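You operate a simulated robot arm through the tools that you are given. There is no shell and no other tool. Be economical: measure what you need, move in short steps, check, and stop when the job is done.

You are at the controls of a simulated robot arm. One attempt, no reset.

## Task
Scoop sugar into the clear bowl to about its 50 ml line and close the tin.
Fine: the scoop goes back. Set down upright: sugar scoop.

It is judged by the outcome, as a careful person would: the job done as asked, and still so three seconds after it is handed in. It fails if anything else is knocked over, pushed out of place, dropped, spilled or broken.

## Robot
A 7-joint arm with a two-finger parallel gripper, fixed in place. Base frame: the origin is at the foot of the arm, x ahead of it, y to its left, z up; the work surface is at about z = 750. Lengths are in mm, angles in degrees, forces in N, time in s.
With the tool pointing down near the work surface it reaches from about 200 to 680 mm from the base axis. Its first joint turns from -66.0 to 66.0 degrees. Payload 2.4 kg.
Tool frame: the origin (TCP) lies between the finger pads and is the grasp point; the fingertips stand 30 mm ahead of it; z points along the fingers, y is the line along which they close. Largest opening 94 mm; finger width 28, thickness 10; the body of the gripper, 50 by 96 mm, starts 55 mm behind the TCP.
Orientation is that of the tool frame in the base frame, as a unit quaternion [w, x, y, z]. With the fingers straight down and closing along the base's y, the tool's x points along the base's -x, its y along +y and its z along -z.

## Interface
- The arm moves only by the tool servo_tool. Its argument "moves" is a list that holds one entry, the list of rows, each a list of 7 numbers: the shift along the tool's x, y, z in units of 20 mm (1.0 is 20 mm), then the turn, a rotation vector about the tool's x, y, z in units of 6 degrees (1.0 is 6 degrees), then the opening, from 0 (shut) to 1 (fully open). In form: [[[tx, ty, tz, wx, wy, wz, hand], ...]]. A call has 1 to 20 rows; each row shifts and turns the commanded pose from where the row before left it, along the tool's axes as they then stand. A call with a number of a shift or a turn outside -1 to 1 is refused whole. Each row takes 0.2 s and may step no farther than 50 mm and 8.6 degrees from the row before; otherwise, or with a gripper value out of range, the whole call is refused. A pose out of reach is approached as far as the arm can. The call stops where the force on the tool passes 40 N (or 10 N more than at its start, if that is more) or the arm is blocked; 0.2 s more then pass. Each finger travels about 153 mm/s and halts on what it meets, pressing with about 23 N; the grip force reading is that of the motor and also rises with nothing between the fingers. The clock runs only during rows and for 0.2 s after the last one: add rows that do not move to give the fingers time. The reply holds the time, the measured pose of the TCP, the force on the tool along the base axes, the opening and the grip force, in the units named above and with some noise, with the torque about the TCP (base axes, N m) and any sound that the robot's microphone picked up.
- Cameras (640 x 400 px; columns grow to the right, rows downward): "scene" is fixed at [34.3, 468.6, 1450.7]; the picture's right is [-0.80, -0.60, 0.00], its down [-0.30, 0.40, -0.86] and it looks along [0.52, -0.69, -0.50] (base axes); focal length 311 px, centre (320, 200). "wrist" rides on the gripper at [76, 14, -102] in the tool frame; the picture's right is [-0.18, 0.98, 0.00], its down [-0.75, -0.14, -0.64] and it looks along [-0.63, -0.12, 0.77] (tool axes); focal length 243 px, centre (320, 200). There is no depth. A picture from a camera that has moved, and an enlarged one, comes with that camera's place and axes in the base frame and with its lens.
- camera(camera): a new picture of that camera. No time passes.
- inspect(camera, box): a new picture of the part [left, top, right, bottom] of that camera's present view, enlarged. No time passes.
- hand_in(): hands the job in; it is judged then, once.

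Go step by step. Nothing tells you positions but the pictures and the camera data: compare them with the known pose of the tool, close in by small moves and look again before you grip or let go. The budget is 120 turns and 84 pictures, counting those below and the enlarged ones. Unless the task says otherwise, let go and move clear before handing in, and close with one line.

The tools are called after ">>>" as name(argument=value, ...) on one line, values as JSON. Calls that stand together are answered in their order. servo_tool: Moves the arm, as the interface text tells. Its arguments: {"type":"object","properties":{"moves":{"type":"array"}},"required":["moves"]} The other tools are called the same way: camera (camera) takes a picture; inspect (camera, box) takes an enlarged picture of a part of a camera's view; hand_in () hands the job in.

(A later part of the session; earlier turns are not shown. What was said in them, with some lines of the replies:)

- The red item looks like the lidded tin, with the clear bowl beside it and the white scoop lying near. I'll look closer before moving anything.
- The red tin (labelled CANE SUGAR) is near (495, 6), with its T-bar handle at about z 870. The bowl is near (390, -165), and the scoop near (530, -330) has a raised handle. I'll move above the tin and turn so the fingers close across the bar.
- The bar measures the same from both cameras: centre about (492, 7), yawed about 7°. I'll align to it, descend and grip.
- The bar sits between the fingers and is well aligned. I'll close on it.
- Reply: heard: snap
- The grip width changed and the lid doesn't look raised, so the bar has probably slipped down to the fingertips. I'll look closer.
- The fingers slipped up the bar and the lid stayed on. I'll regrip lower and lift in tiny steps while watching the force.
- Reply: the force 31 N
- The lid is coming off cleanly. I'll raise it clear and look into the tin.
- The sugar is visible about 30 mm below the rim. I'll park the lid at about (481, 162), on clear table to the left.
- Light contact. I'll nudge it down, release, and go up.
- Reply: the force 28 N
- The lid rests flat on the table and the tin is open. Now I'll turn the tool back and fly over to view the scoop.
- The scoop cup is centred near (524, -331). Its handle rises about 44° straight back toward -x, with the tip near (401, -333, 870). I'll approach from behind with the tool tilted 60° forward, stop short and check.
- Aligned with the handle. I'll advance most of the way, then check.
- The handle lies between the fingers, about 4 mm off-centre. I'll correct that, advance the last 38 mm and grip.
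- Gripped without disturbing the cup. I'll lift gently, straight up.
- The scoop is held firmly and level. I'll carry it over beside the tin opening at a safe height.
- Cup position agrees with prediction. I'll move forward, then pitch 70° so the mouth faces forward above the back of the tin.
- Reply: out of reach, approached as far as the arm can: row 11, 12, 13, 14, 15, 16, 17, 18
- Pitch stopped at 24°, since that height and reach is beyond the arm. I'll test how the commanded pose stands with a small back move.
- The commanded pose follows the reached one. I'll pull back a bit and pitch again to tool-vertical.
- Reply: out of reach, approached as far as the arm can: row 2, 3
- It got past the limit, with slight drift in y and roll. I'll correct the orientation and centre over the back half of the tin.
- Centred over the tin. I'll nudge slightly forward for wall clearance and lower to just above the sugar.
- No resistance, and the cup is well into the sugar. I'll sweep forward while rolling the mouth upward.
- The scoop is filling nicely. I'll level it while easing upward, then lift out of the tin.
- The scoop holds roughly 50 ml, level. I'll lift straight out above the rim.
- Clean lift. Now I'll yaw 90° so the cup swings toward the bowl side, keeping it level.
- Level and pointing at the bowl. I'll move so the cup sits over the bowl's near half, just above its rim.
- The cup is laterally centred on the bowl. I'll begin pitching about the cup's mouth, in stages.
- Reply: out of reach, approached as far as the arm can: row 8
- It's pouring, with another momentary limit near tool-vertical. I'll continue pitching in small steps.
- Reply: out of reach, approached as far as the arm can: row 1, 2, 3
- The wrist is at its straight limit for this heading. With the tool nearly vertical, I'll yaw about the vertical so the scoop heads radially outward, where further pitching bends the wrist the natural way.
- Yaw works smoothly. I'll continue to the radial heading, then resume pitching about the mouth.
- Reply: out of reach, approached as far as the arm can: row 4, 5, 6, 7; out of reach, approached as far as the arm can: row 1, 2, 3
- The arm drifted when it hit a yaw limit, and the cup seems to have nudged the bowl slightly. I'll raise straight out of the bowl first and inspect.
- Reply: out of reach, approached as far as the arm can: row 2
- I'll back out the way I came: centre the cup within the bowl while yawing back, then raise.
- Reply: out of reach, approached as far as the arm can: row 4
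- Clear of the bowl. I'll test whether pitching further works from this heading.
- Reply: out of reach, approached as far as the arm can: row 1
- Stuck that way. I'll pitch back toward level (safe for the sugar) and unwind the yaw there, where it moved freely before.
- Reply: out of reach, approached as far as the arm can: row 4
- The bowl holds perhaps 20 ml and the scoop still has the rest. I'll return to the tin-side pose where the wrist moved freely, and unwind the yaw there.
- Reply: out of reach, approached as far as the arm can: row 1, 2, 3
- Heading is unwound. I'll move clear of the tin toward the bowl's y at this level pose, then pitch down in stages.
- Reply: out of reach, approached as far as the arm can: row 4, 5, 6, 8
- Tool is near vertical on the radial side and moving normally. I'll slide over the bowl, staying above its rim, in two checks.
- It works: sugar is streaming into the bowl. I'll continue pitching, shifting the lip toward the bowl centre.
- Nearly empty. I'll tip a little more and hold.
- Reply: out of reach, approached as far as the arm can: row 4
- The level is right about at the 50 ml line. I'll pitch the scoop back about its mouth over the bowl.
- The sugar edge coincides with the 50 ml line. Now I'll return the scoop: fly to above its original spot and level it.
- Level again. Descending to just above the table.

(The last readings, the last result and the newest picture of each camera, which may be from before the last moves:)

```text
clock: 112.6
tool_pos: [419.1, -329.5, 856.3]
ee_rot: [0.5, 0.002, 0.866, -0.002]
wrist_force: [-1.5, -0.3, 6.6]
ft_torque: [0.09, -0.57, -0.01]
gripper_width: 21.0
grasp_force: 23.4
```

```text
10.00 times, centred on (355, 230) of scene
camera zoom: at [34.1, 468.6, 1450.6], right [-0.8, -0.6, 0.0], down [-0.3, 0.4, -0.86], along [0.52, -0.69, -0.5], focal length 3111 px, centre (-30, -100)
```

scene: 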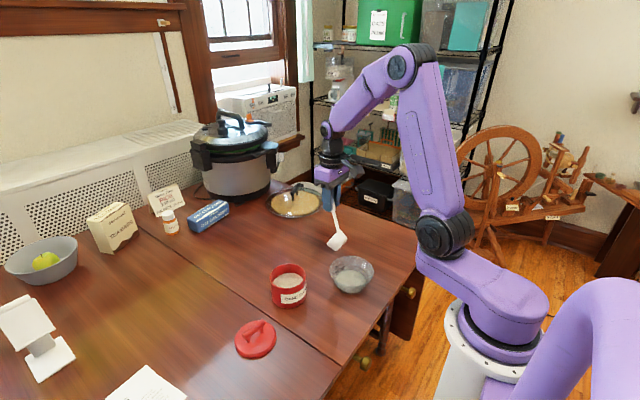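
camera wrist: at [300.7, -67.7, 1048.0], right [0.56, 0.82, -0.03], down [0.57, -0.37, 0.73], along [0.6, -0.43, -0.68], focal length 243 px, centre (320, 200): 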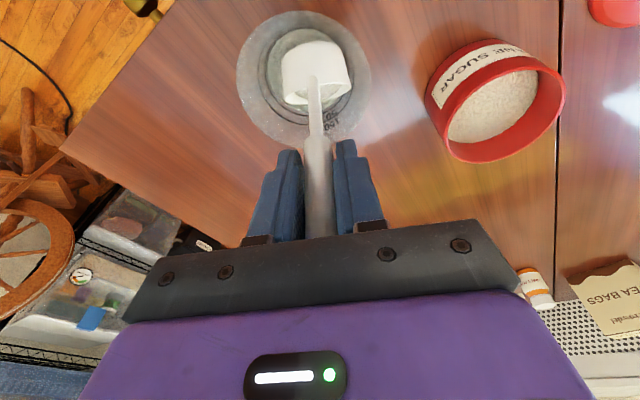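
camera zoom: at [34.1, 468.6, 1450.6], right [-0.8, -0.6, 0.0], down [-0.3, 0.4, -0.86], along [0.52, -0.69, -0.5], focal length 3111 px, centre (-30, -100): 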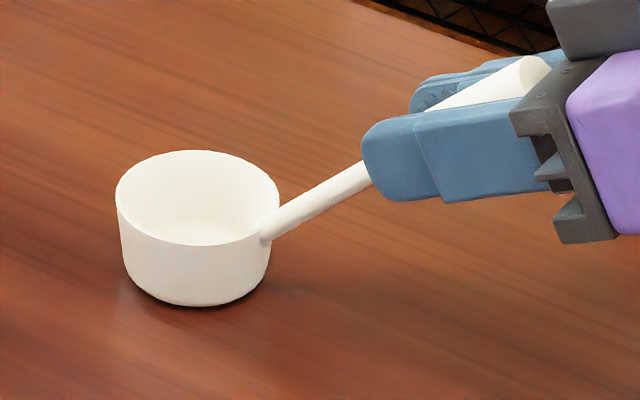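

The cup is on the table, essentially upright. I'll release gently and back straight off along the fingers.

>>> servo_tool(moves=[[[-0.08, 0, 0.02, 0, 0.15, 0, 0], [0, 0, 0, 0, 0, 0, 0.12], [0, 0, 0, 0, 0, 0, 0.3], [0, 0, 0, 0, 0, 0, 0.55], [0, 0, 0, 0, 0, 0, 0.55], [0, 0, -0.5, 0, 0, 0, 0.55], [0, 0, -0.8, 0, 0, 0, 0.55], [0, 0, -0.8, 0, 0, 0, 0.55], [0, 0, -0.8, 0, 0, 0, 0.55], [0, 0, -0.8, 0, 0, 0, 0.55], [0, 0, -0.8, 0, 0, 0, 0.55], [0, 0, 0, 0, 0, 0, 0.55]]])

>>> inspect(camera="scene", box=[325, 200, 415, 260])

```text
clock: 115.2
tool_pos: [343.2, -327.2, 901.2]
ee_rot: [0.492, 0.001, 0.871, 0.0]
wrist_force: [0.4, 0.3, -0.5]
ft_torque: [0.02, 0.0, 0.01]
gripper_width: 51.6
grasp_force: 0.0
```

```text
6.67 times, centred on (370, 230) of scene
camera zoom: at [34.3, 468.6, 1450.7], right [-0.8, -0.6, 0.0], down [-0.3, 0.4, -0.86], along [0.52, -0.69, -0.5], focal length 2074 px, centre (-13, 0)
```

zoom: 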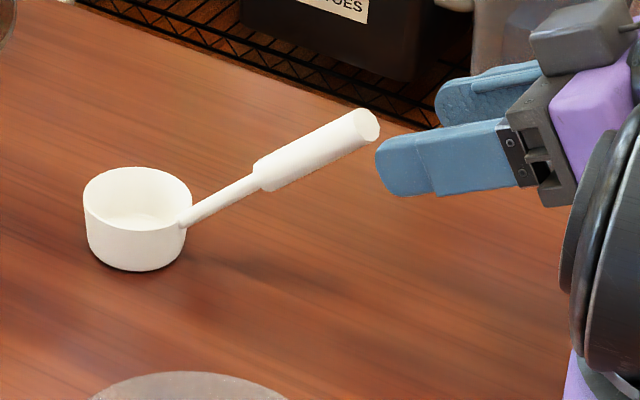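

The scoop stands upright where it started. Now I'll rise, return the tool to vertical, and go for the lid.

>>> servo_tool(moves=[[[0, 0, -0.8, 0, 0, 0, 0.6], [-0.86, 0, -0.51, 0, 0, 0, 0.6], [-0.86, 0, -0.51, 0, 0, 0, 0.6], [-0.86, 0, -0.51, 0, 0, 0, 0.6], [-0.86, 0, -0.51, 0, 0, 0, 0.6], [-0.86, 0, -0.51, 0, 0, 0, 0.6], [0, 0, 0, 0, 0.983, 0, 0.6], [0, 0, 0, 0, 0.983, 0, 0.6], [0, 0, 0, 0, 0.983, 0, 0.6], [0, 0, 0, 0, 0.983, 0, 0.6], [0, 0, 0, 0, 0.983, 0, 0.6], [0, 0, 0, 0, 0.983, 0, 0.6], [0, 0, 0, 0, 0.983, 0, 0.6], [0, 0, 0, 0, 0.983, 0, 0.6], [0, 0, 0, 0, 0.983, 0, 0.6], [0, 0, 0, 0, 0.983, 0, 0.6], [0, 0, 0, 0, 0, 0, 0.6]]])

```text
clock: 118.8
tool_pos: [329.2, -328.7, 1010.9]
ee_rot: [-0.001, 0.001, 1.0, -0.001]
wrist_force: [-0.2, 0.2, -0.1]
ft_torque: [0.04, 0.02, -0.03]
gripper_width: 56.5
grasp_force: 0.2
```

>>> servo_tool(moves=[[[-0.378, 1, 0, 0, 0, 0, 0.6], [-0.378, 1, 0, 0, 0, 0, 0.6], [-0.378, 1, 0, 0, 0, 0, 0.6], [-0.378, 1, 0, 0, 0, 0, 0.6], [-0.378, 1, 0, 0, 0, 0, 0.6], [-0.378, 1, 0, 0, 0, 0, 0.6], [-0.378, 1, 0, 0, 0, 0, 0.6], [-0.378, 1, 0, 0, 0, 0, 0.6], [-0.378, 1, 0, 0, 0, 0, 0.6], [-0.378, 1, 0, 0, 0, 0, 0.6], [-0.378, 1, 0, 0, 0, 0, 0.6], [-0.378, 1, 0, 0, 0, 0, 0.6], [-0.378, 1, 0, 0, 0, 0, 0.6], [-0.378, 1, 0, 0, 0, 0, 0.6], [-0.378, 1, 0, 0, 0, 0, 0.6], [-0.378, 1, 0, 0, 0, 0, 0.6], [-0.378, 1, 0, 0, 0, 0, 0.6], [-0.378, 1, 0, 0, 0, 0, 0.6], [-0.378, 1, 0, 0, 0, 0, 0.6], [-0.378, 1, 0, 0, 0, 0, 0.6]]])

>>> servo_tool(moves=[[[0, 0.95, 0, 0, 0, 0.95, 0.6], [0, 0, 0, 0, 0, 0.95, 0.6], [0, 0, 0, 0, 0, 0.95, 0.6], [0, 0, 0, 0, 0, 0.95, 0.6], [0, 0, 0, 0, 0, 0.95, 0.6], [0, 0, 0, 0, 0, 0.95, 0.6], [0, 0, 0, 0, 0, 0.95, 0.6], [0, 0, 0, 0, 0, 0.95, 0.6], [0, 0, 0, 0, 0, 0.95, 0.6], [0, 0, 0, 0, 0, 0.95, 0.6], [0, 0, 0, 0, 0, 0.95, 0.6], [0, 0, 0, 0, 0, 0.95, 0.6], [0, 0, 0, 0, 0, 0.95, 0.6], [0, 0, 0, 0, 0, 0.95, 0.6], [0, 0, 0, 0, 0, 0.95, 0.6], [0, 0, 0, 0, 0, 0.95, 0.6], [0, 0, 0, 0, 0, 0.9, 0.6], [0, 0, 0, 0, 0, 0, 0.6]]])

```text
clock: 123.0
tool_pos: [482.1, 72.9, 1009.8]
ee_rot: [0.0, 0.001, 1.0, 0.001]
wrist_force: [0.0, -0.5, 0.0]
ft_torque: [0.0, 0.02, -0.02]
gripper_width: 56.7
grasp_force: 0.1
```

```text
clock: 126.8
tool_pos: [482.8, 90.2, 1010.9]
ee_rot: [-0.001, 0.748, 0.664, 0.0]
wrist_force: [-0.4, 0.0, 0.0]
ft_torque: [-0.04, 0.01, 0.01]
gripper_width: 56.4
grasp_force: 0.1
```

>>> servo_tool(moves=[[[0.895, -0.124, 0, 0, 0, 0, 0.6], [0.895, -0.124, 0, 0, 0, 0, 0.6], [0.895, -0.124, 0, 0, 0, 0, 0.6], [0.895, -0.124, 0, 0, 0, 0, 0.6], [0, 0, 1, 0, 0, 0, 0.6], [0, 0, 1, 0, 0, 0, 0.6], [0, 0, 1, 0, 0, 0, 0.6], [0, 0, 1, 0, 0, 0, 0.6], [0, 0, 1, 0, 0, 0, 0.6], [0, 0, 1, 0, 0, 0, 0.6], [0, 0, 1, 0, 0, 0, 0.6], [0, 0, 1, 0, 0, 0, 0.6], [0, 0, 0.5, 0, 0, 0, 0.6], [0, 0, 0, 0, 0, 0, 0.6]]])

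>>> camera(camera="wrist")

```text
clock: 129.8
tool_pos: [480.8, 162.1, 840.0]
ee_rot: [0.001, 0.747, 0.664, 0.0]
wrist_force: [0.9, 0.2, -0.4]
ft_torque: [0.0, 0.0, 0.02]
gripper_width: 56.7
grasp_force: 0.1
```

```text
16 pictures are left
camera wrist: at [504.9, 235.2, 944.2], right [0.95, -0.3, 0.0], down [-0.23, -0.73, 0.64], along [-0.19, -0.61, -0.77], focal length 243 px, centre (320, 200)
```

wrist: 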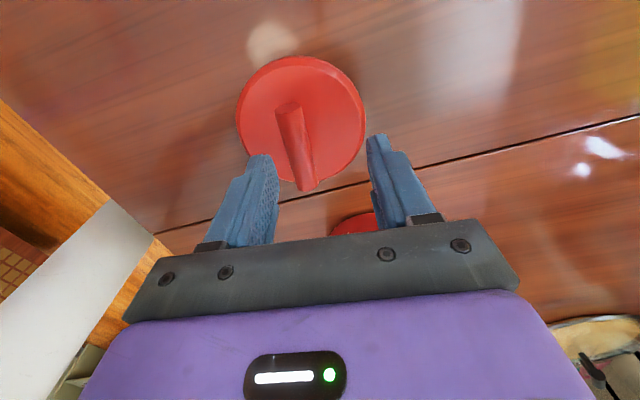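

The lid's bar is about 14 mm toward -x from where I released it. I'll shift, descend and check again.

>>> servo_tool(moves=[[[-0.1, -0.35, 0, 0, 0, 0.15, 0.6], [-0.1, -0.35, 0, 0, 0, 0.15, 0.6], [0, 0, 0.7, 0, 0, 0, 0.6], [0, 0, 0.5, 0, 0, 0, 0.6], [0, 0, 0, 0, 0, 0, 0.6]]])

>>> camera(camera="wrist")

>>> inspect(camera="scene", box=[210, 280, 310, 370])

```text
clock: 131.0
tool_pos: [467.5, 159.9, 816.1]
ee_rot: [0.0, 0.757, 0.653, 0.0]
wrist_force: [0.3, -0.8, -0.4]
ft_torque: [0.01, 0.03, -0.03]
gripper_width: 56.1
grasp_force: 0.2
```

```text
15 pictures are left
camera wrist: at [493.4, 232.8, 920.6], right [0.94, -0.33, 0.0], down [-0.25, -0.72, 0.64], along [-0.21, -0.61, -0.77], focal length 243 px, centre (320, 200)
```

wrist: 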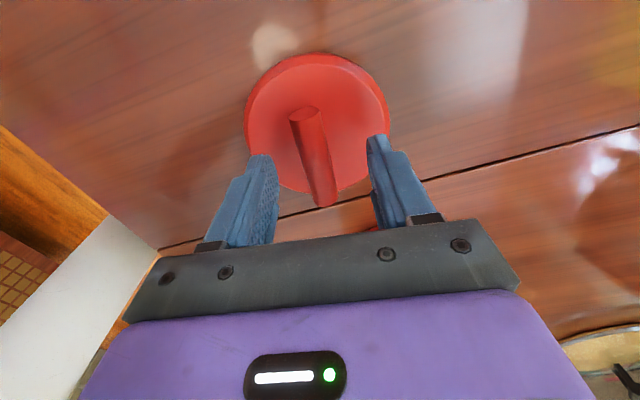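

```text
4.44 times, centred on (260, 325) of scene
camera zoom: at [34.3, 468.6, 1450.7], right [-0.8, -0.6, 0.0], down [-0.3, 0.4, -0.86], along [0.52, -0.69, -0.5], focal length 1383 px, centre (587, -356)
```

zoom: 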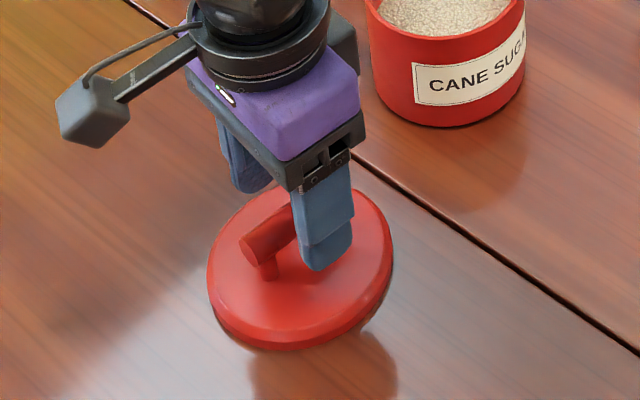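

Aligned now. Descending to grip height and closing.

>>> servo_tool(moves=[[[-0.2, -0.05, 0.5, 0, 0, 0, 0.6], [0, 0, 0.4, 0, 0, 0, 0.6], [0, 0, 0.25, 0, 0, 0, 0.6], [0, 0, 0, 0, 0, 0, 0.6]]])

>>> servo_tool(moves=[[[0, 0, 0, 0, 0, 0, 0.3], [0, 0, 0, 0, 0, 0, 0.2], [0, 0, 0, 0, 0, 0, 0.0], [0, 0, 0, 0, 0, 0, 0.0], [0, 0, 0, 0, 0, 0, 0.0]]])

```text
clock: 132.0
tool_pos: [465.4, 156.7, 794.3]
ee_rot: [0.001, 0.758, 0.652, 0.0]
wrist_force: [-0.3, 0.1, 0.1]
ft_torque: [0.0, -0.01, -0.05]
gripper_width: 56.5
grasp_force: 0.1
```

```text
clock: 133.2
tool_pos: [465.6, 157.0, 794.7]
ee_rot: [0.0, 0.758, 0.653, 0.001]
wrist_force: [-0.5, -0.3, 0.7]
ft_torque: [-0.03, 0.01, 0.0]
gripper_width: 20.6
grasp_force: 22.6
```

The grip is slightly high on the bar, so I'll regrip 4 mm lower to be secure.

>>> servo_tool(moves=[[[0, 0, 0, 0, 0, 0, 0.3], [0, 0, 0, 0, 0, 0, 0.35], [0, 0, 0.1, 0, 0, 0, 0.35], [0, 0, 0.1, 0, 0, 0, 0.35], [0, 0, 0, 0, 0, 0, 0.2], [0, 0, 0, 0, 0, 0, 0.0], [0, 0, 0, 0, 0, 0, 0.0], [0, 0, 0, 0, 0, 0, 0.0]]])

>>> servo_tool(moves=[[[0, 0, -0.3, 0, 0, 0, 0], [0, 0, -0.5, 0, 0, 0, 0], [0, 0, -0.8, 0, 0, 0, 0], [0, 0, -1, 0, 0, 0, 0], [0, 0, -1, 0, 0, 0, 0], [0, 0, -1, 0, 0, 0, 0], [0, 0, -1, 0, 0, 0, 0], [0, 0, -1, 0, 0, 0, 0], [0, 0, -1, 0, 0, 0, 0], [0, 0, 0, 0, 0, 0, 0]]])

>>> inspect(camera="scene", box=[200, 240, 330, 340])

```text
clock: 134.5
tool_pos: [466.4, 156.7, 792.0]
ee_rot: [0.001, 0.757, 0.653, 0.001]
wrist_force: [-3.3, -0.8, 10.8]
ft_torque: [-0.26, 0.14, 0.02]
gripper_width: 21.4
grasp_force: 23.0
stopped in row 6: the force on the tool passed its limit at 55 N (the readings are from after the stop); the commanded pose is now the measured one
```

```text
clock: 136.7
tool_pos: [465.3, 157.5, 943.1]
ee_rot: [0.0, 0.757, 0.653, 0.0]
wrist_force: [0.1, 1.3, 0.1]
ft_torque: [-0.01, 0.01, 0.01]
gripper_width: 21.2
grasp_force: 23.0
```

```text
4.00 times, centred on (265, 290) of scene
camera zoom: at [34.3, 468.6, 1450.7], right [-0.8, -0.6, 0.0], down [-0.3, 0.4, -0.86], along [0.52, -0.69, -0.5], focal length 1244 px, centre (540, -160)
```

zoom: 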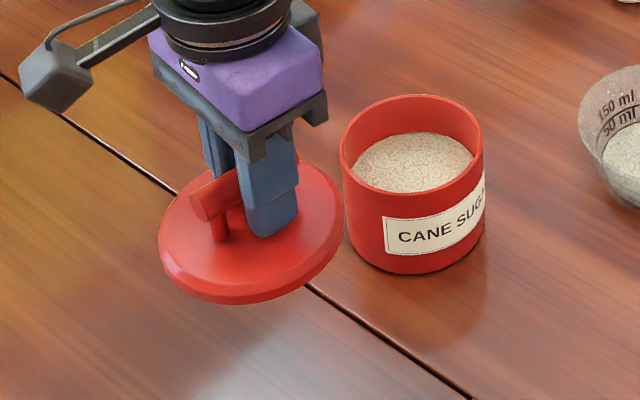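

The lid is held and level, and the tin hasn't moved. I'll carry the lid over the tin.

>>> servo_tool(moves=[[[-0.899, 0.299, 0, 0, 0, 0, 0], [-0.899, 0.299, 0, 0, 0, 0, 0], [-0.899, 0.299, 0, 0, 0, 0, 0], [-0.899, 0.299, 0, 0, 0, 0, 0], [-0.899, 0.299, 0, 0, 0, 0, 0], [-0.899, 0.299, 0, 0, 0, 0, 0], [-0.899, 0.299, 0, 0, 0, 0, 0], [-0.899, 0.299, 0, 0, 0, 0, 0], [0, 0, 0.6, 0, 0, 0, 0], [0, 0, 0.6, 0, 0, 0, 0], [0, 0, 0.6, 0, 0, 0, 0], [0, 0, 0, 0, 0, 0, 0]]])

>>> inspect(camera="scene", box=[250, 230, 340, 320])

>>> camera(camera="wrist")

```text
clock: 139.3
tool_pos: [491.5, 6.6, 907.2]
ee_rot: [0.0, 0.757, 0.653, 0.001]
wrist_force: [0.2, 0.5, -0.1]
ft_torque: [-0.01, 0.04, 0.0]
gripper_width: 21.2
grasp_force: 22.4
```

```text
4.44 times, centred on (295, 275) of scene
camera zoom: at [34.3, 468.6, 1450.7], right [-0.8, -0.6, 0.0], down [-0.3, 0.4, -0.86], along [0.52, -0.69, -0.5], focal length 1383 px, centre (431, -133)
```

zoom: 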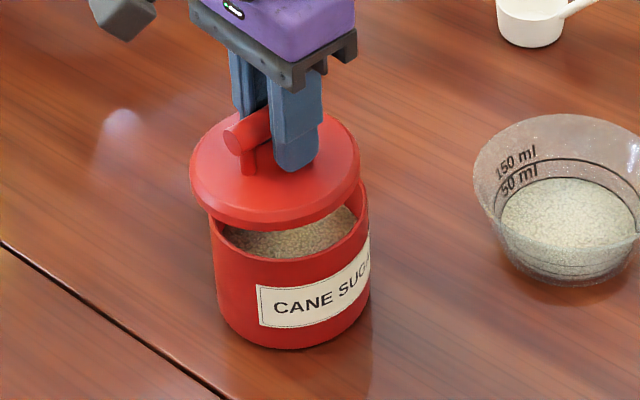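

```text
11 pictures are left
camera wrist: at [517.2, 80.3, 1011.3], right [0.94, -0.33, 0.0], down [-0.25, -0.72, 0.64], along [-0.21, -0.61, -0.77], focal length 243 px, centre (320, 200)
```

wrist: 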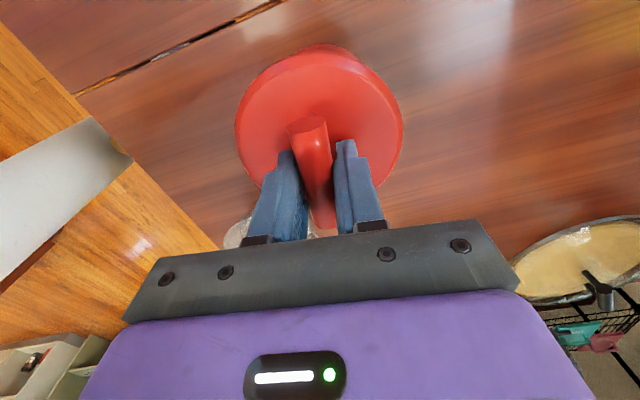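

I'll measure lid-to-tin alignment more closely before lowering.

>>> inspect(camera="scene", box=[262, 250, 318, 312])

```text
6.45 times, centred on (290, 281) of scene
camera zoom: at [34.3, 468.6, 1450.7], right [-0.8, -0.6, 0.0], down [-0.3, 0.4, -0.86], along [0.52, -0.69, -0.5], focal length 2007 px, centre (514, -323)
```

zoom: 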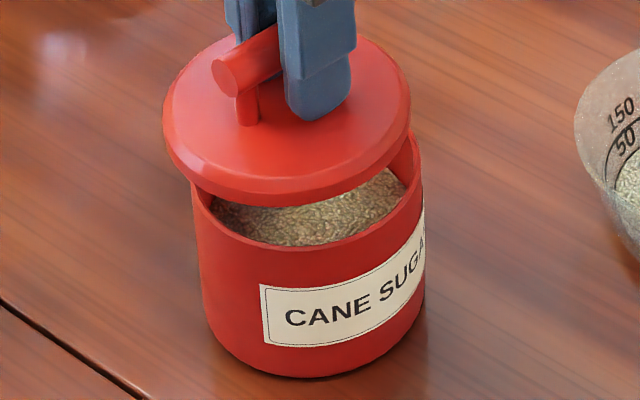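

The lid sits about 5 mm off toward +y relative to how it came off. I'll correct along the bar and lower close to the rim.

>>> servo_tool(moves=[[[-0.27, -0.08, 0.3, 0, 0, 0, 0], [0, 0, 0.5, 0, 0, 0, 0], [0, 0, 0, 0, 0, 0, 0]]])

>>> inspect(camera="scene", box=[262, 250, 318, 312])

```text
clock: 140.1
tool_pos: [490.1, 3.3, 890.9]
ee_rot: [0.001, 0.758, 0.653, 0.0]
wrist_force: [0.0, 0.6, -0.7]
ft_torque: [0.04, 0.04, -0.07]
gripper_width: 21.4
grasp_force: 22.9
```

```text
6.45 times, centred on (290, 281) of scene
camera zoom: at [34.3, 468.6, 1450.7], right [-0.8, -0.6, 0.0], down [-0.3, 0.4, -0.86], along [0.52, -0.69, -0.5], focal length 2007 px, centre (514, -323)
```

zoom: 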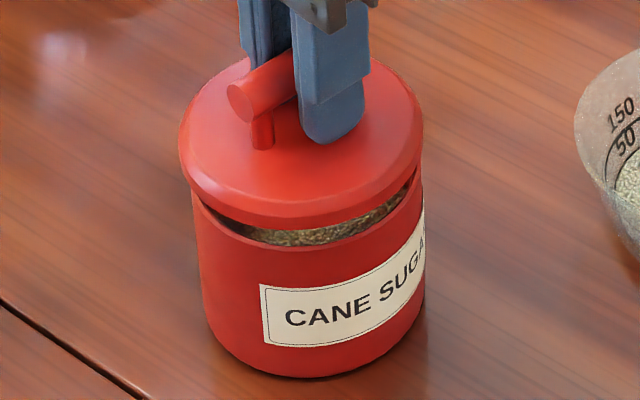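

Alignment now matches the lift-off picture. Lowering slowly.

>>> servo_tool(moves=[[[0, 0, 0.25, 0, 0, 0, 0], [0, 0, 0.25, 0, 0, 0, 0], [0, 0, 0.15, 0, 0, 0, 0], [0, 0, 0, 0, 0, 0, 0]]])

>>> servo_tool(moves=[[[0, 0, 0.1, 0, 0, 0, 0], [0, 0, 0.1, 0, 0, 0, 0], [0, 0, 0, 0, 0, 0, 0]]])

>>> inspect(camera="scene", box=[262, 250, 318, 312])

```text
clock: 141.1
tool_pos: [488.4, 2.8, 878.1]
ee_rot: [0.001, 0.757, 0.653, 0.001]
wrist_force: [-0.5, 0.0, -0.3]
ft_torque: [-0.01, 0.0, 0.01]
gripper_width: 21.3
grasp_force: 22.9
```

```text
clock: 141.9
tool_pos: [490.0, 0.5, 875.3]
ee_rot: [0.001, 0.758, 0.653, 0.0]
wrist_force: [0.9, -0.3, 0.2]
ft_torque: [-0.01, 0.01, 0.01]
gripper_width: 21.2
grasp_force: 23.4
```

```text
6.45 times, centred on (290, 281) of scene
camera zoom: at [34.3, 468.6, 1450.7], right [-0.8, -0.6, 0.0], down [-0.3, 0.4, -0.86], along [0.52, -0.69, -0.5], focal length 2007 px, centre (514, -323)
```

zoom: 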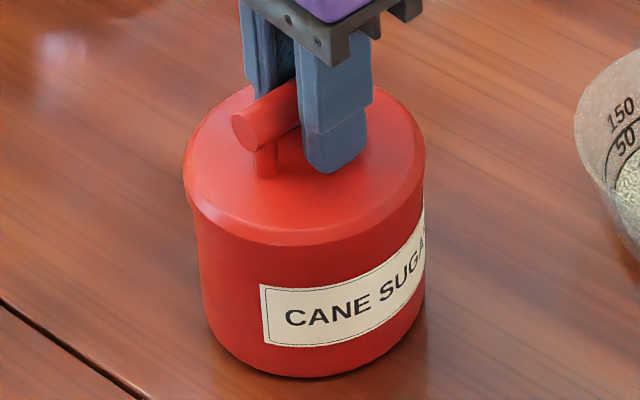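

Nearly seated. I'll press down gently until there is firm contact.

>>> servo_tool(moves=[[[0, 0, 0.1, 0, 0, 0, 0], [0, 0, 0.1, 0, 0, 0, 0], [0, 0, 0, 0, 0, 0, 0]]])

>>> servo_tool(moves=[[[0, 0, 0.08, 0, 0, 0, 0], [0, 0, 0.08, 0, 0, 0, 0], [0, 0, 0, 0, 0, 0, 0]]])

```text
clock: 142.7
tool_pos: [490.8, 1.5, 870.8]
ee_rot: [0.002, 0.757, 0.654, 0.001]
wrist_force: [-7.2, -2.2, 29.7]
ft_torque: [0.03, 0.18, -0.02]
gripper_width: 21.3
grasp_force: 22.7
```

```text
clock: 143.1
tool_pos: [490.3, 0.7, 872.1]
ee_rot: [0.003, 0.758, 0.652, 0.003]
wrist_force: [-1.6, -0.7, 6.3]
ft_torque: [0.15, 0.04, 0.03]
gripper_width: 21.4
grasp_force: 23.3
stopped in row 1: the force on the tool passed its limit at 46 N (the readings are from after the stop); the commanded pose is now the measured one
```

The lid has bottomed at the original closed height under 46 N. I'll release and inspect.

>>> servo_tool(moves=[[[0, 0, 0, 0, 0, 0, 0.1], [0, 0, 0, 0, 0, 0, 0.3], [0, 0, 0, 0, 0, 0, 0.5], [0, 0, 0, 0, 0, 0, 0.5], [0, 0, -0.5, 0, 0, 0, 0.5], [0, 0, -0.8, 0, 0, 0, 0.5], [0, 0, -1, 0, 0, 0, 0.5], [0, 0, -1, 0, 0, 0, 0.5], [0, 0, -1, 0, 0, 0, 0.5], [0, 0, 0, 0, 0, 0, 0.5]]])

>>> inspect(camera="scene", box=[262, 250, 318, 312])

```text
clock: 145.3
tool_pos: [487.9, 1.1, 955.5]
ee_rot: [0.002, 0.758, 0.652, 0.002]
wrist_force: [0.7, -0.2, 0.3]
ft_torque: [-0.03, -0.02, 0.02]
gripper_width: 47.1
grasp_force: 0.1
```

```text
6.45 times, centred on (290, 281) of scene
camera zoom: at [34.3, 468.6, 1450.7], right [-0.8, -0.6, 0.0], down [-0.3, 0.4, -0.86], along [0.52, -0.69, -0.5], focal length 2007 px, centre (514, -323)
```

zoom: 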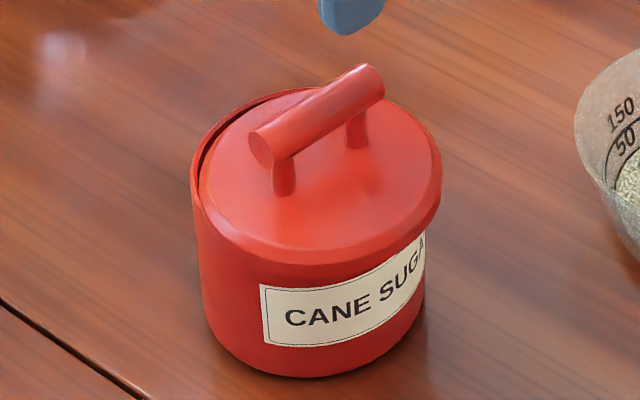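

On release the fingertips, pressed onto the lid top, dragged the lid toward -x. I'll regrip slightly higher so the fingertips don't touch, then reseat and release without pressing.

>>> servo_tool(moves=[[[0.1, -0.32, 0.5, 0, 0, 0, 0.6], [0, 0, 0.9, 0, 0, 0, 0.6], [0, 0, 0.9, 0, 0, 0, 0.6], [0, 0, 0.8, 0, 0, 0, 0.6], [0, 0, 0.4, 0, 0, 0, 0.6], [0, 0, 0.2, 0, 0, 0, 0.6], [0, 0, 0, 0, 0, 0, 0.6]]])

>>> camera(camera="wrist")

```text
clock: 146.9
tool_pos: [483.9, 5.2, 883.5]
ee_rot: [0.001, 0.757, 0.653, 0.002]
wrist_force: [0.5, 0.0, -0.1]
ft_torque: [0.0, 0.0, -0.01]
gripper_width: 56.4
grasp_force: 0.0
```

```text
6 pictures are left
camera wrist: at [509.4, 77.3, 987.5], right [0.94, -0.33, 0.0], down [-0.25, -0.72, 0.64], along [-0.21, -0.61, -0.77], focal length 243 px, centre (320, 200)
```

wrist: 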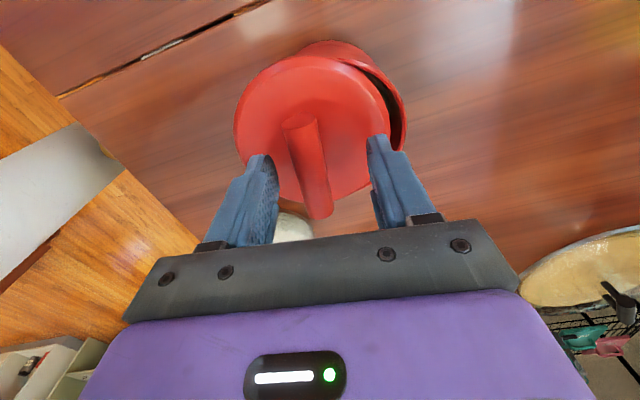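

The bar is at (479, 6). I'll centre on it, close at a height clear of the lid top, lift a few mm, shift back over the tin and lower lightly.

>>> servo_tool(moves=[[[0, -0.23, 0, 0, 0, 0.1, 0.6], [0, 0, 0.2, 0, 0, 0, 0.6], [0, 0, 0.1, 0, 0, 0, 0.6], [0, 0, 0, 0, 0, 0, 0.4], [0, 0, 0, 0, 0, 0, 0.25], [0, 0, 0, 0, 0, 0, 0.1], [0, 0, 0, 0, 0, 0, 0], [0, 0, 0, 0, 0, 0, 0], [0, 0, 0, 0, 0, 0, 0]]])

>>> servo_tool(moves=[[[0, 0, -0.3, 0, 0, 0, 0], [0, 0, -0.5, 0, 0, 0, 0], [0, 0, 0, 0, 0, 0, 0]]])

```text
clock: 148.9
tool_pos: [479.4, 5.8, 878.0]
ee_rot: [0.002, 0.761, 0.649, 0.003]
wrist_force: [0.1, -0.1, 2.8]
ft_torque: [0.01, 0.0, -0.05]
gripper_width: 18.5
grasp_force: 23.5
```

```text
clock: 149.7
tool_pos: [480.6, 5.0, 893.4]
ee_rot: [0.002, 0.761, 0.649, 0.001]
wrist_force: [0.3, -0.3, -0.2]
ft_torque: [-0.01, 0.0, 0.01]
gripper_width: 17.9
grasp_force: 22.6
```

The grip width is smaller than before, so I need to see what is held.

>>> inspect(camera="scene", box=[262, 245, 318, 307])

```text
6.45 times, centred on (290, 276) of scene
camera zoom: at [34.3, 468.6, 1450.7], right [-0.8, -0.6, 0.0], down [-0.3, 0.4, -0.86], along [0.52, -0.69, -0.5], focal length 2007 px, centre (514, -290)
```

zoom: 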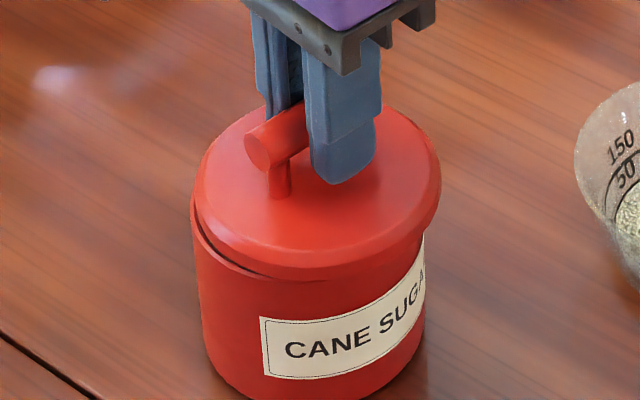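

The lid is held, still shifted. I'll raise slightly, shift +x by about 11 mm, and check the alignment.

>>> servo_tool(moves=[[[0, 0, -0.3, 0, 0, 0, 0], [0.05, 0.28, 0, 0, 0, 0, 0], [0.04, 0.28, 0, 0, 0, 0, 0], [0, 0, 0, 0, 0, 0, 0]]])

>>> inspect(camera="scene", box=[262, 245, 318, 307])

```text
clock: 150.7
tool_pos: [492.2, 5.2, 899.3]
ee_rot: [0.002, 0.761, 0.649, 0.001]
wrist_force: [0.0, -0.7, 0.3]
ft_torque: [0.01, 0.01, -0.03]
gripper_width: 16.6
grasp_force: 22.9
```

```text
6.45 times, centred on (290, 276) of scene
camera zoom: at [34.3, 468.6, 1450.7], right [-0.8, -0.6, 0.0], down [-0.3, 0.4, -0.86], along [0.52, -0.69, -0.5], focal length 2007 px, centre (514, -290)
```

zoom: 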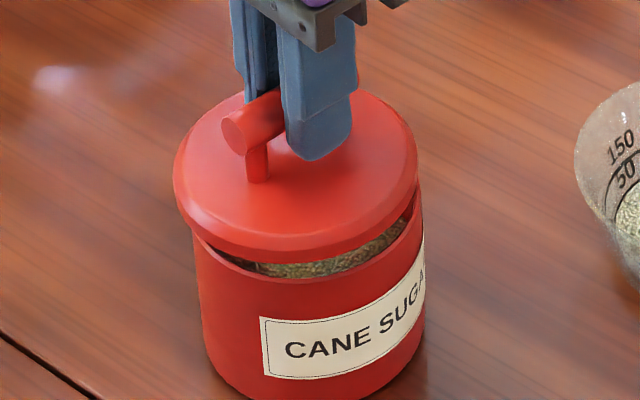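

Slight correction (about 4 mm), then lower to light contact.

>>> servo_tool(moves=[[[-0.19, -0.07, 0, 0, 0, 0, 0], [0, 0, 0.25, 0, 0, 0, 0], [0, 0, 0.2, 0, 0, 0, 0], [0, 0, 0, 0, 0, 0, 0]]])

>>> servo_tool(moves=[[[0, 0, 0.15, 0, 0, 0, 0], [0, 0, 0, 0, 0, 0, 0]]])

>>> servo_tool(moves=[[[0, 0, 0.15, 0, 0, 0, 0], [0, 0, 0, 0, 0, 0, 0]]])

```text
clock: 151.7
tool_pos: [489.7, 2.5, 891.1]
ee_rot: [0.001, 0.761, 0.649, 0.001]
wrist_force: [-1.3, 0.3, -0.9]
ft_torque: [-0.01, -0.02, 0.02]
gripper_width: 16.8
grasp_force: 23.0
```

```text
clock: 152.3
tool_pos: [489.9, 0.7, 887.5]
ee_rot: [0.001, 0.761, 0.649, 0.001]
wrist_force: [0.3, 0.6, 0.2]
ft_torque: [0.03, 0.01, -0.01]
gripper_width: 16.9
grasp_force: 22.4
```

```text
clock: 152.9
tool_pos: [490.4, 1.0, 884.4]
ee_rot: [0.002, 0.761, 0.649, 0.002]
wrist_force: [-0.1, 0.3, -0.5]
ft_torque: [-0.04, 0.0, 0.02]
gripper_width: 16.6
grasp_force: 22.7
```

>>> servo_tool(moves=[[[0, 0, 0.15, 0, 0, 0, 0], [0, 0, 0, 0, 0, 0, 0]]])

>>> servo_tool(moves=[[[0, 0, 0.12, 0, 0, 0, 0], [0, 0, 0, 0, 0, 0, 0]]])

>>> servo_tool(moves=[[[0, 0, 0.1, 0, 0, 0, 0], [0, 0, 0, 0, 0, 0, 0]]])

```text
clock: 153.5
tool_pos: [489.6, 1.5, 881.2]
ee_rot: [0.002, 0.761, 0.649, 0.002]
wrist_force: [-0.6, -0.3, 0.1]
ft_torque: [0.05, -0.04, 0.0]
gripper_width: 16.9
grasp_force: 22.5
```

```text
clock: 154.1
tool_pos: [488.7, 1.6, 878.8]
ee_rot: [0.003, 0.761, 0.649, 0.001]
wrist_force: [-3.6, 0.2, 29.0]
ft_torque: [0.01, 0.04, 0.01]
gripper_width: 16.4
grasp_force: 23.1
```

```text
clock: 154.4
tool_pos: [489.7, 1.7, 878.4]
ee_rot: [0.003, 0.761, 0.649, 0.002]
wrist_force: [-3.3, -0.1, 6.7]
ft_torque: [0.03, 0.03, 0.02]
gripper_width: 16.6
grasp_force: 22.7
stopped in row 1: the force on the tool passed its limit at 43 N (the readings are from after the stop); the commanded pose is now the measured one
```

Seated with balanced force, and the fingertips are clear of the lid top. I'll relax the press and open in small steps.

>>> servo_tool(moves=[[[0, 0, -0.03, 0, 0, 0, 0], [0, 0, 0, 0, 0, 0, 0.16], [0, 0, 0, 0, 0, 0, 0.19], [0, 0, 0, 0, 0, 0, 0.22], [0, 0, 0, 0, 0, 0, 0.25], [0, 0, 0, 0, 0, 0, 0.3], [0, 0, 0, 0, 0, 0, 0.4], [0, 0, -0.3, 0, 0, 0, 0.45], [0, 0, -0.6, 0, 0, 0, 0.45], [0, 0, -1, 0, 0, 0, 0.45], [0, 0, -1, 0, 0, 0, 0.45], [0, 0, -1, 0, 0, 0, 0.45], [0, 0, 0, 0, 0, 0, 0.45]]])

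>>> inspect(camera="scene", box=[262, 245, 318, 307])

```text
clock: 157.2
tool_pos: [487.4, 2.0, 955.5]
ee_rot: [0.002, 0.761, 0.649, 0.003]
wrist_force: [-0.8, 0.9, -0.9]
ft_torque: [0.01, 0.03, 0.02]
gripper_width: 42.3
grasp_force: 0.0
heard: snap
```

```text
6.45 times, centred on (290, 276) of scene
camera zoom: at [34.3, 468.6, 1450.7], right [-0.8, -0.6, 0.0], down [-0.3, 0.4, -0.86], along [0.52, -0.69, -0.5], focal length 2007 px, centre (514, -290)
```

zoom: 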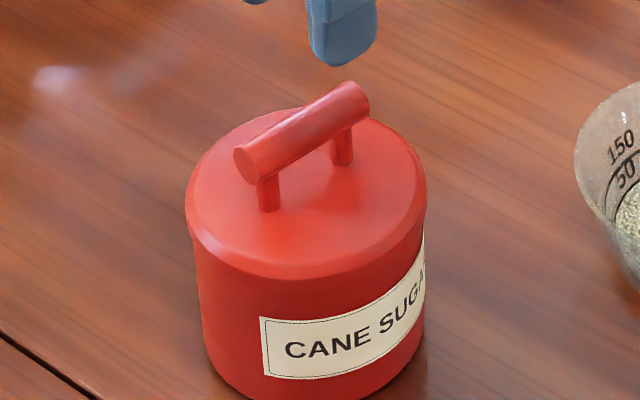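

The lid snapped shut, flush and centred. I'll rise clear and do a final check.

>>> servo_tool(moves=[[[0, 0, -1, 0, 0, 0, 0.6], [0, 0, -1, 0, 0, 0, 0.6], [0, 0, -1, 0, 0, 0, 0.6], [0, 0, -1, 0, 0, 0, 0.6], [0, 0, 0, 0, 0, 0, 0.6]]])

>>> camera(camera="scene")

```text
clock: 158.4
tool_pos: [489.6, 2.1, 1038.0]
ee_rot: [0.003, 0.761, 0.649, 0.002]
wrist_force: [-0.1, 0.8, 0.5]
ft_torque: [-0.03, 0.0, -0.01]
gripper_width: 56.6
grasp_force: 0.1
```

```text
2 pictures are left
```

scene: 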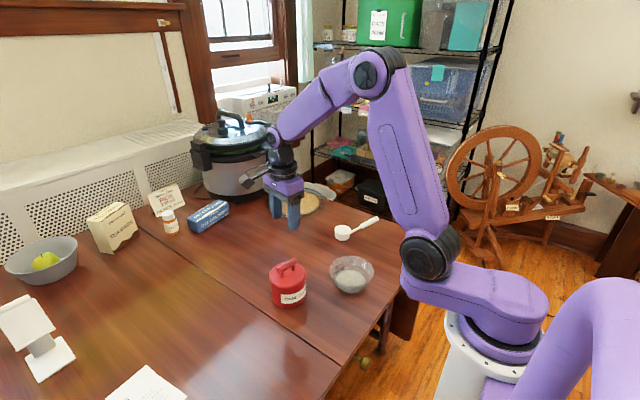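

The tin is closed, the scoop stands upright in its place, the bowl is filled to about the line, and the arm is clear. I'm handing in.

>>> hand_in()

```text
The job is handed in.
```

The clear bowl holds sugar to about its 50 ml line, the tin's lid snapped shut, and the scoop is upright where it started. While pouring, the scoop nudged the bowl about 15 mm and I did not move it back; I saw no spill and nothing knocked over.
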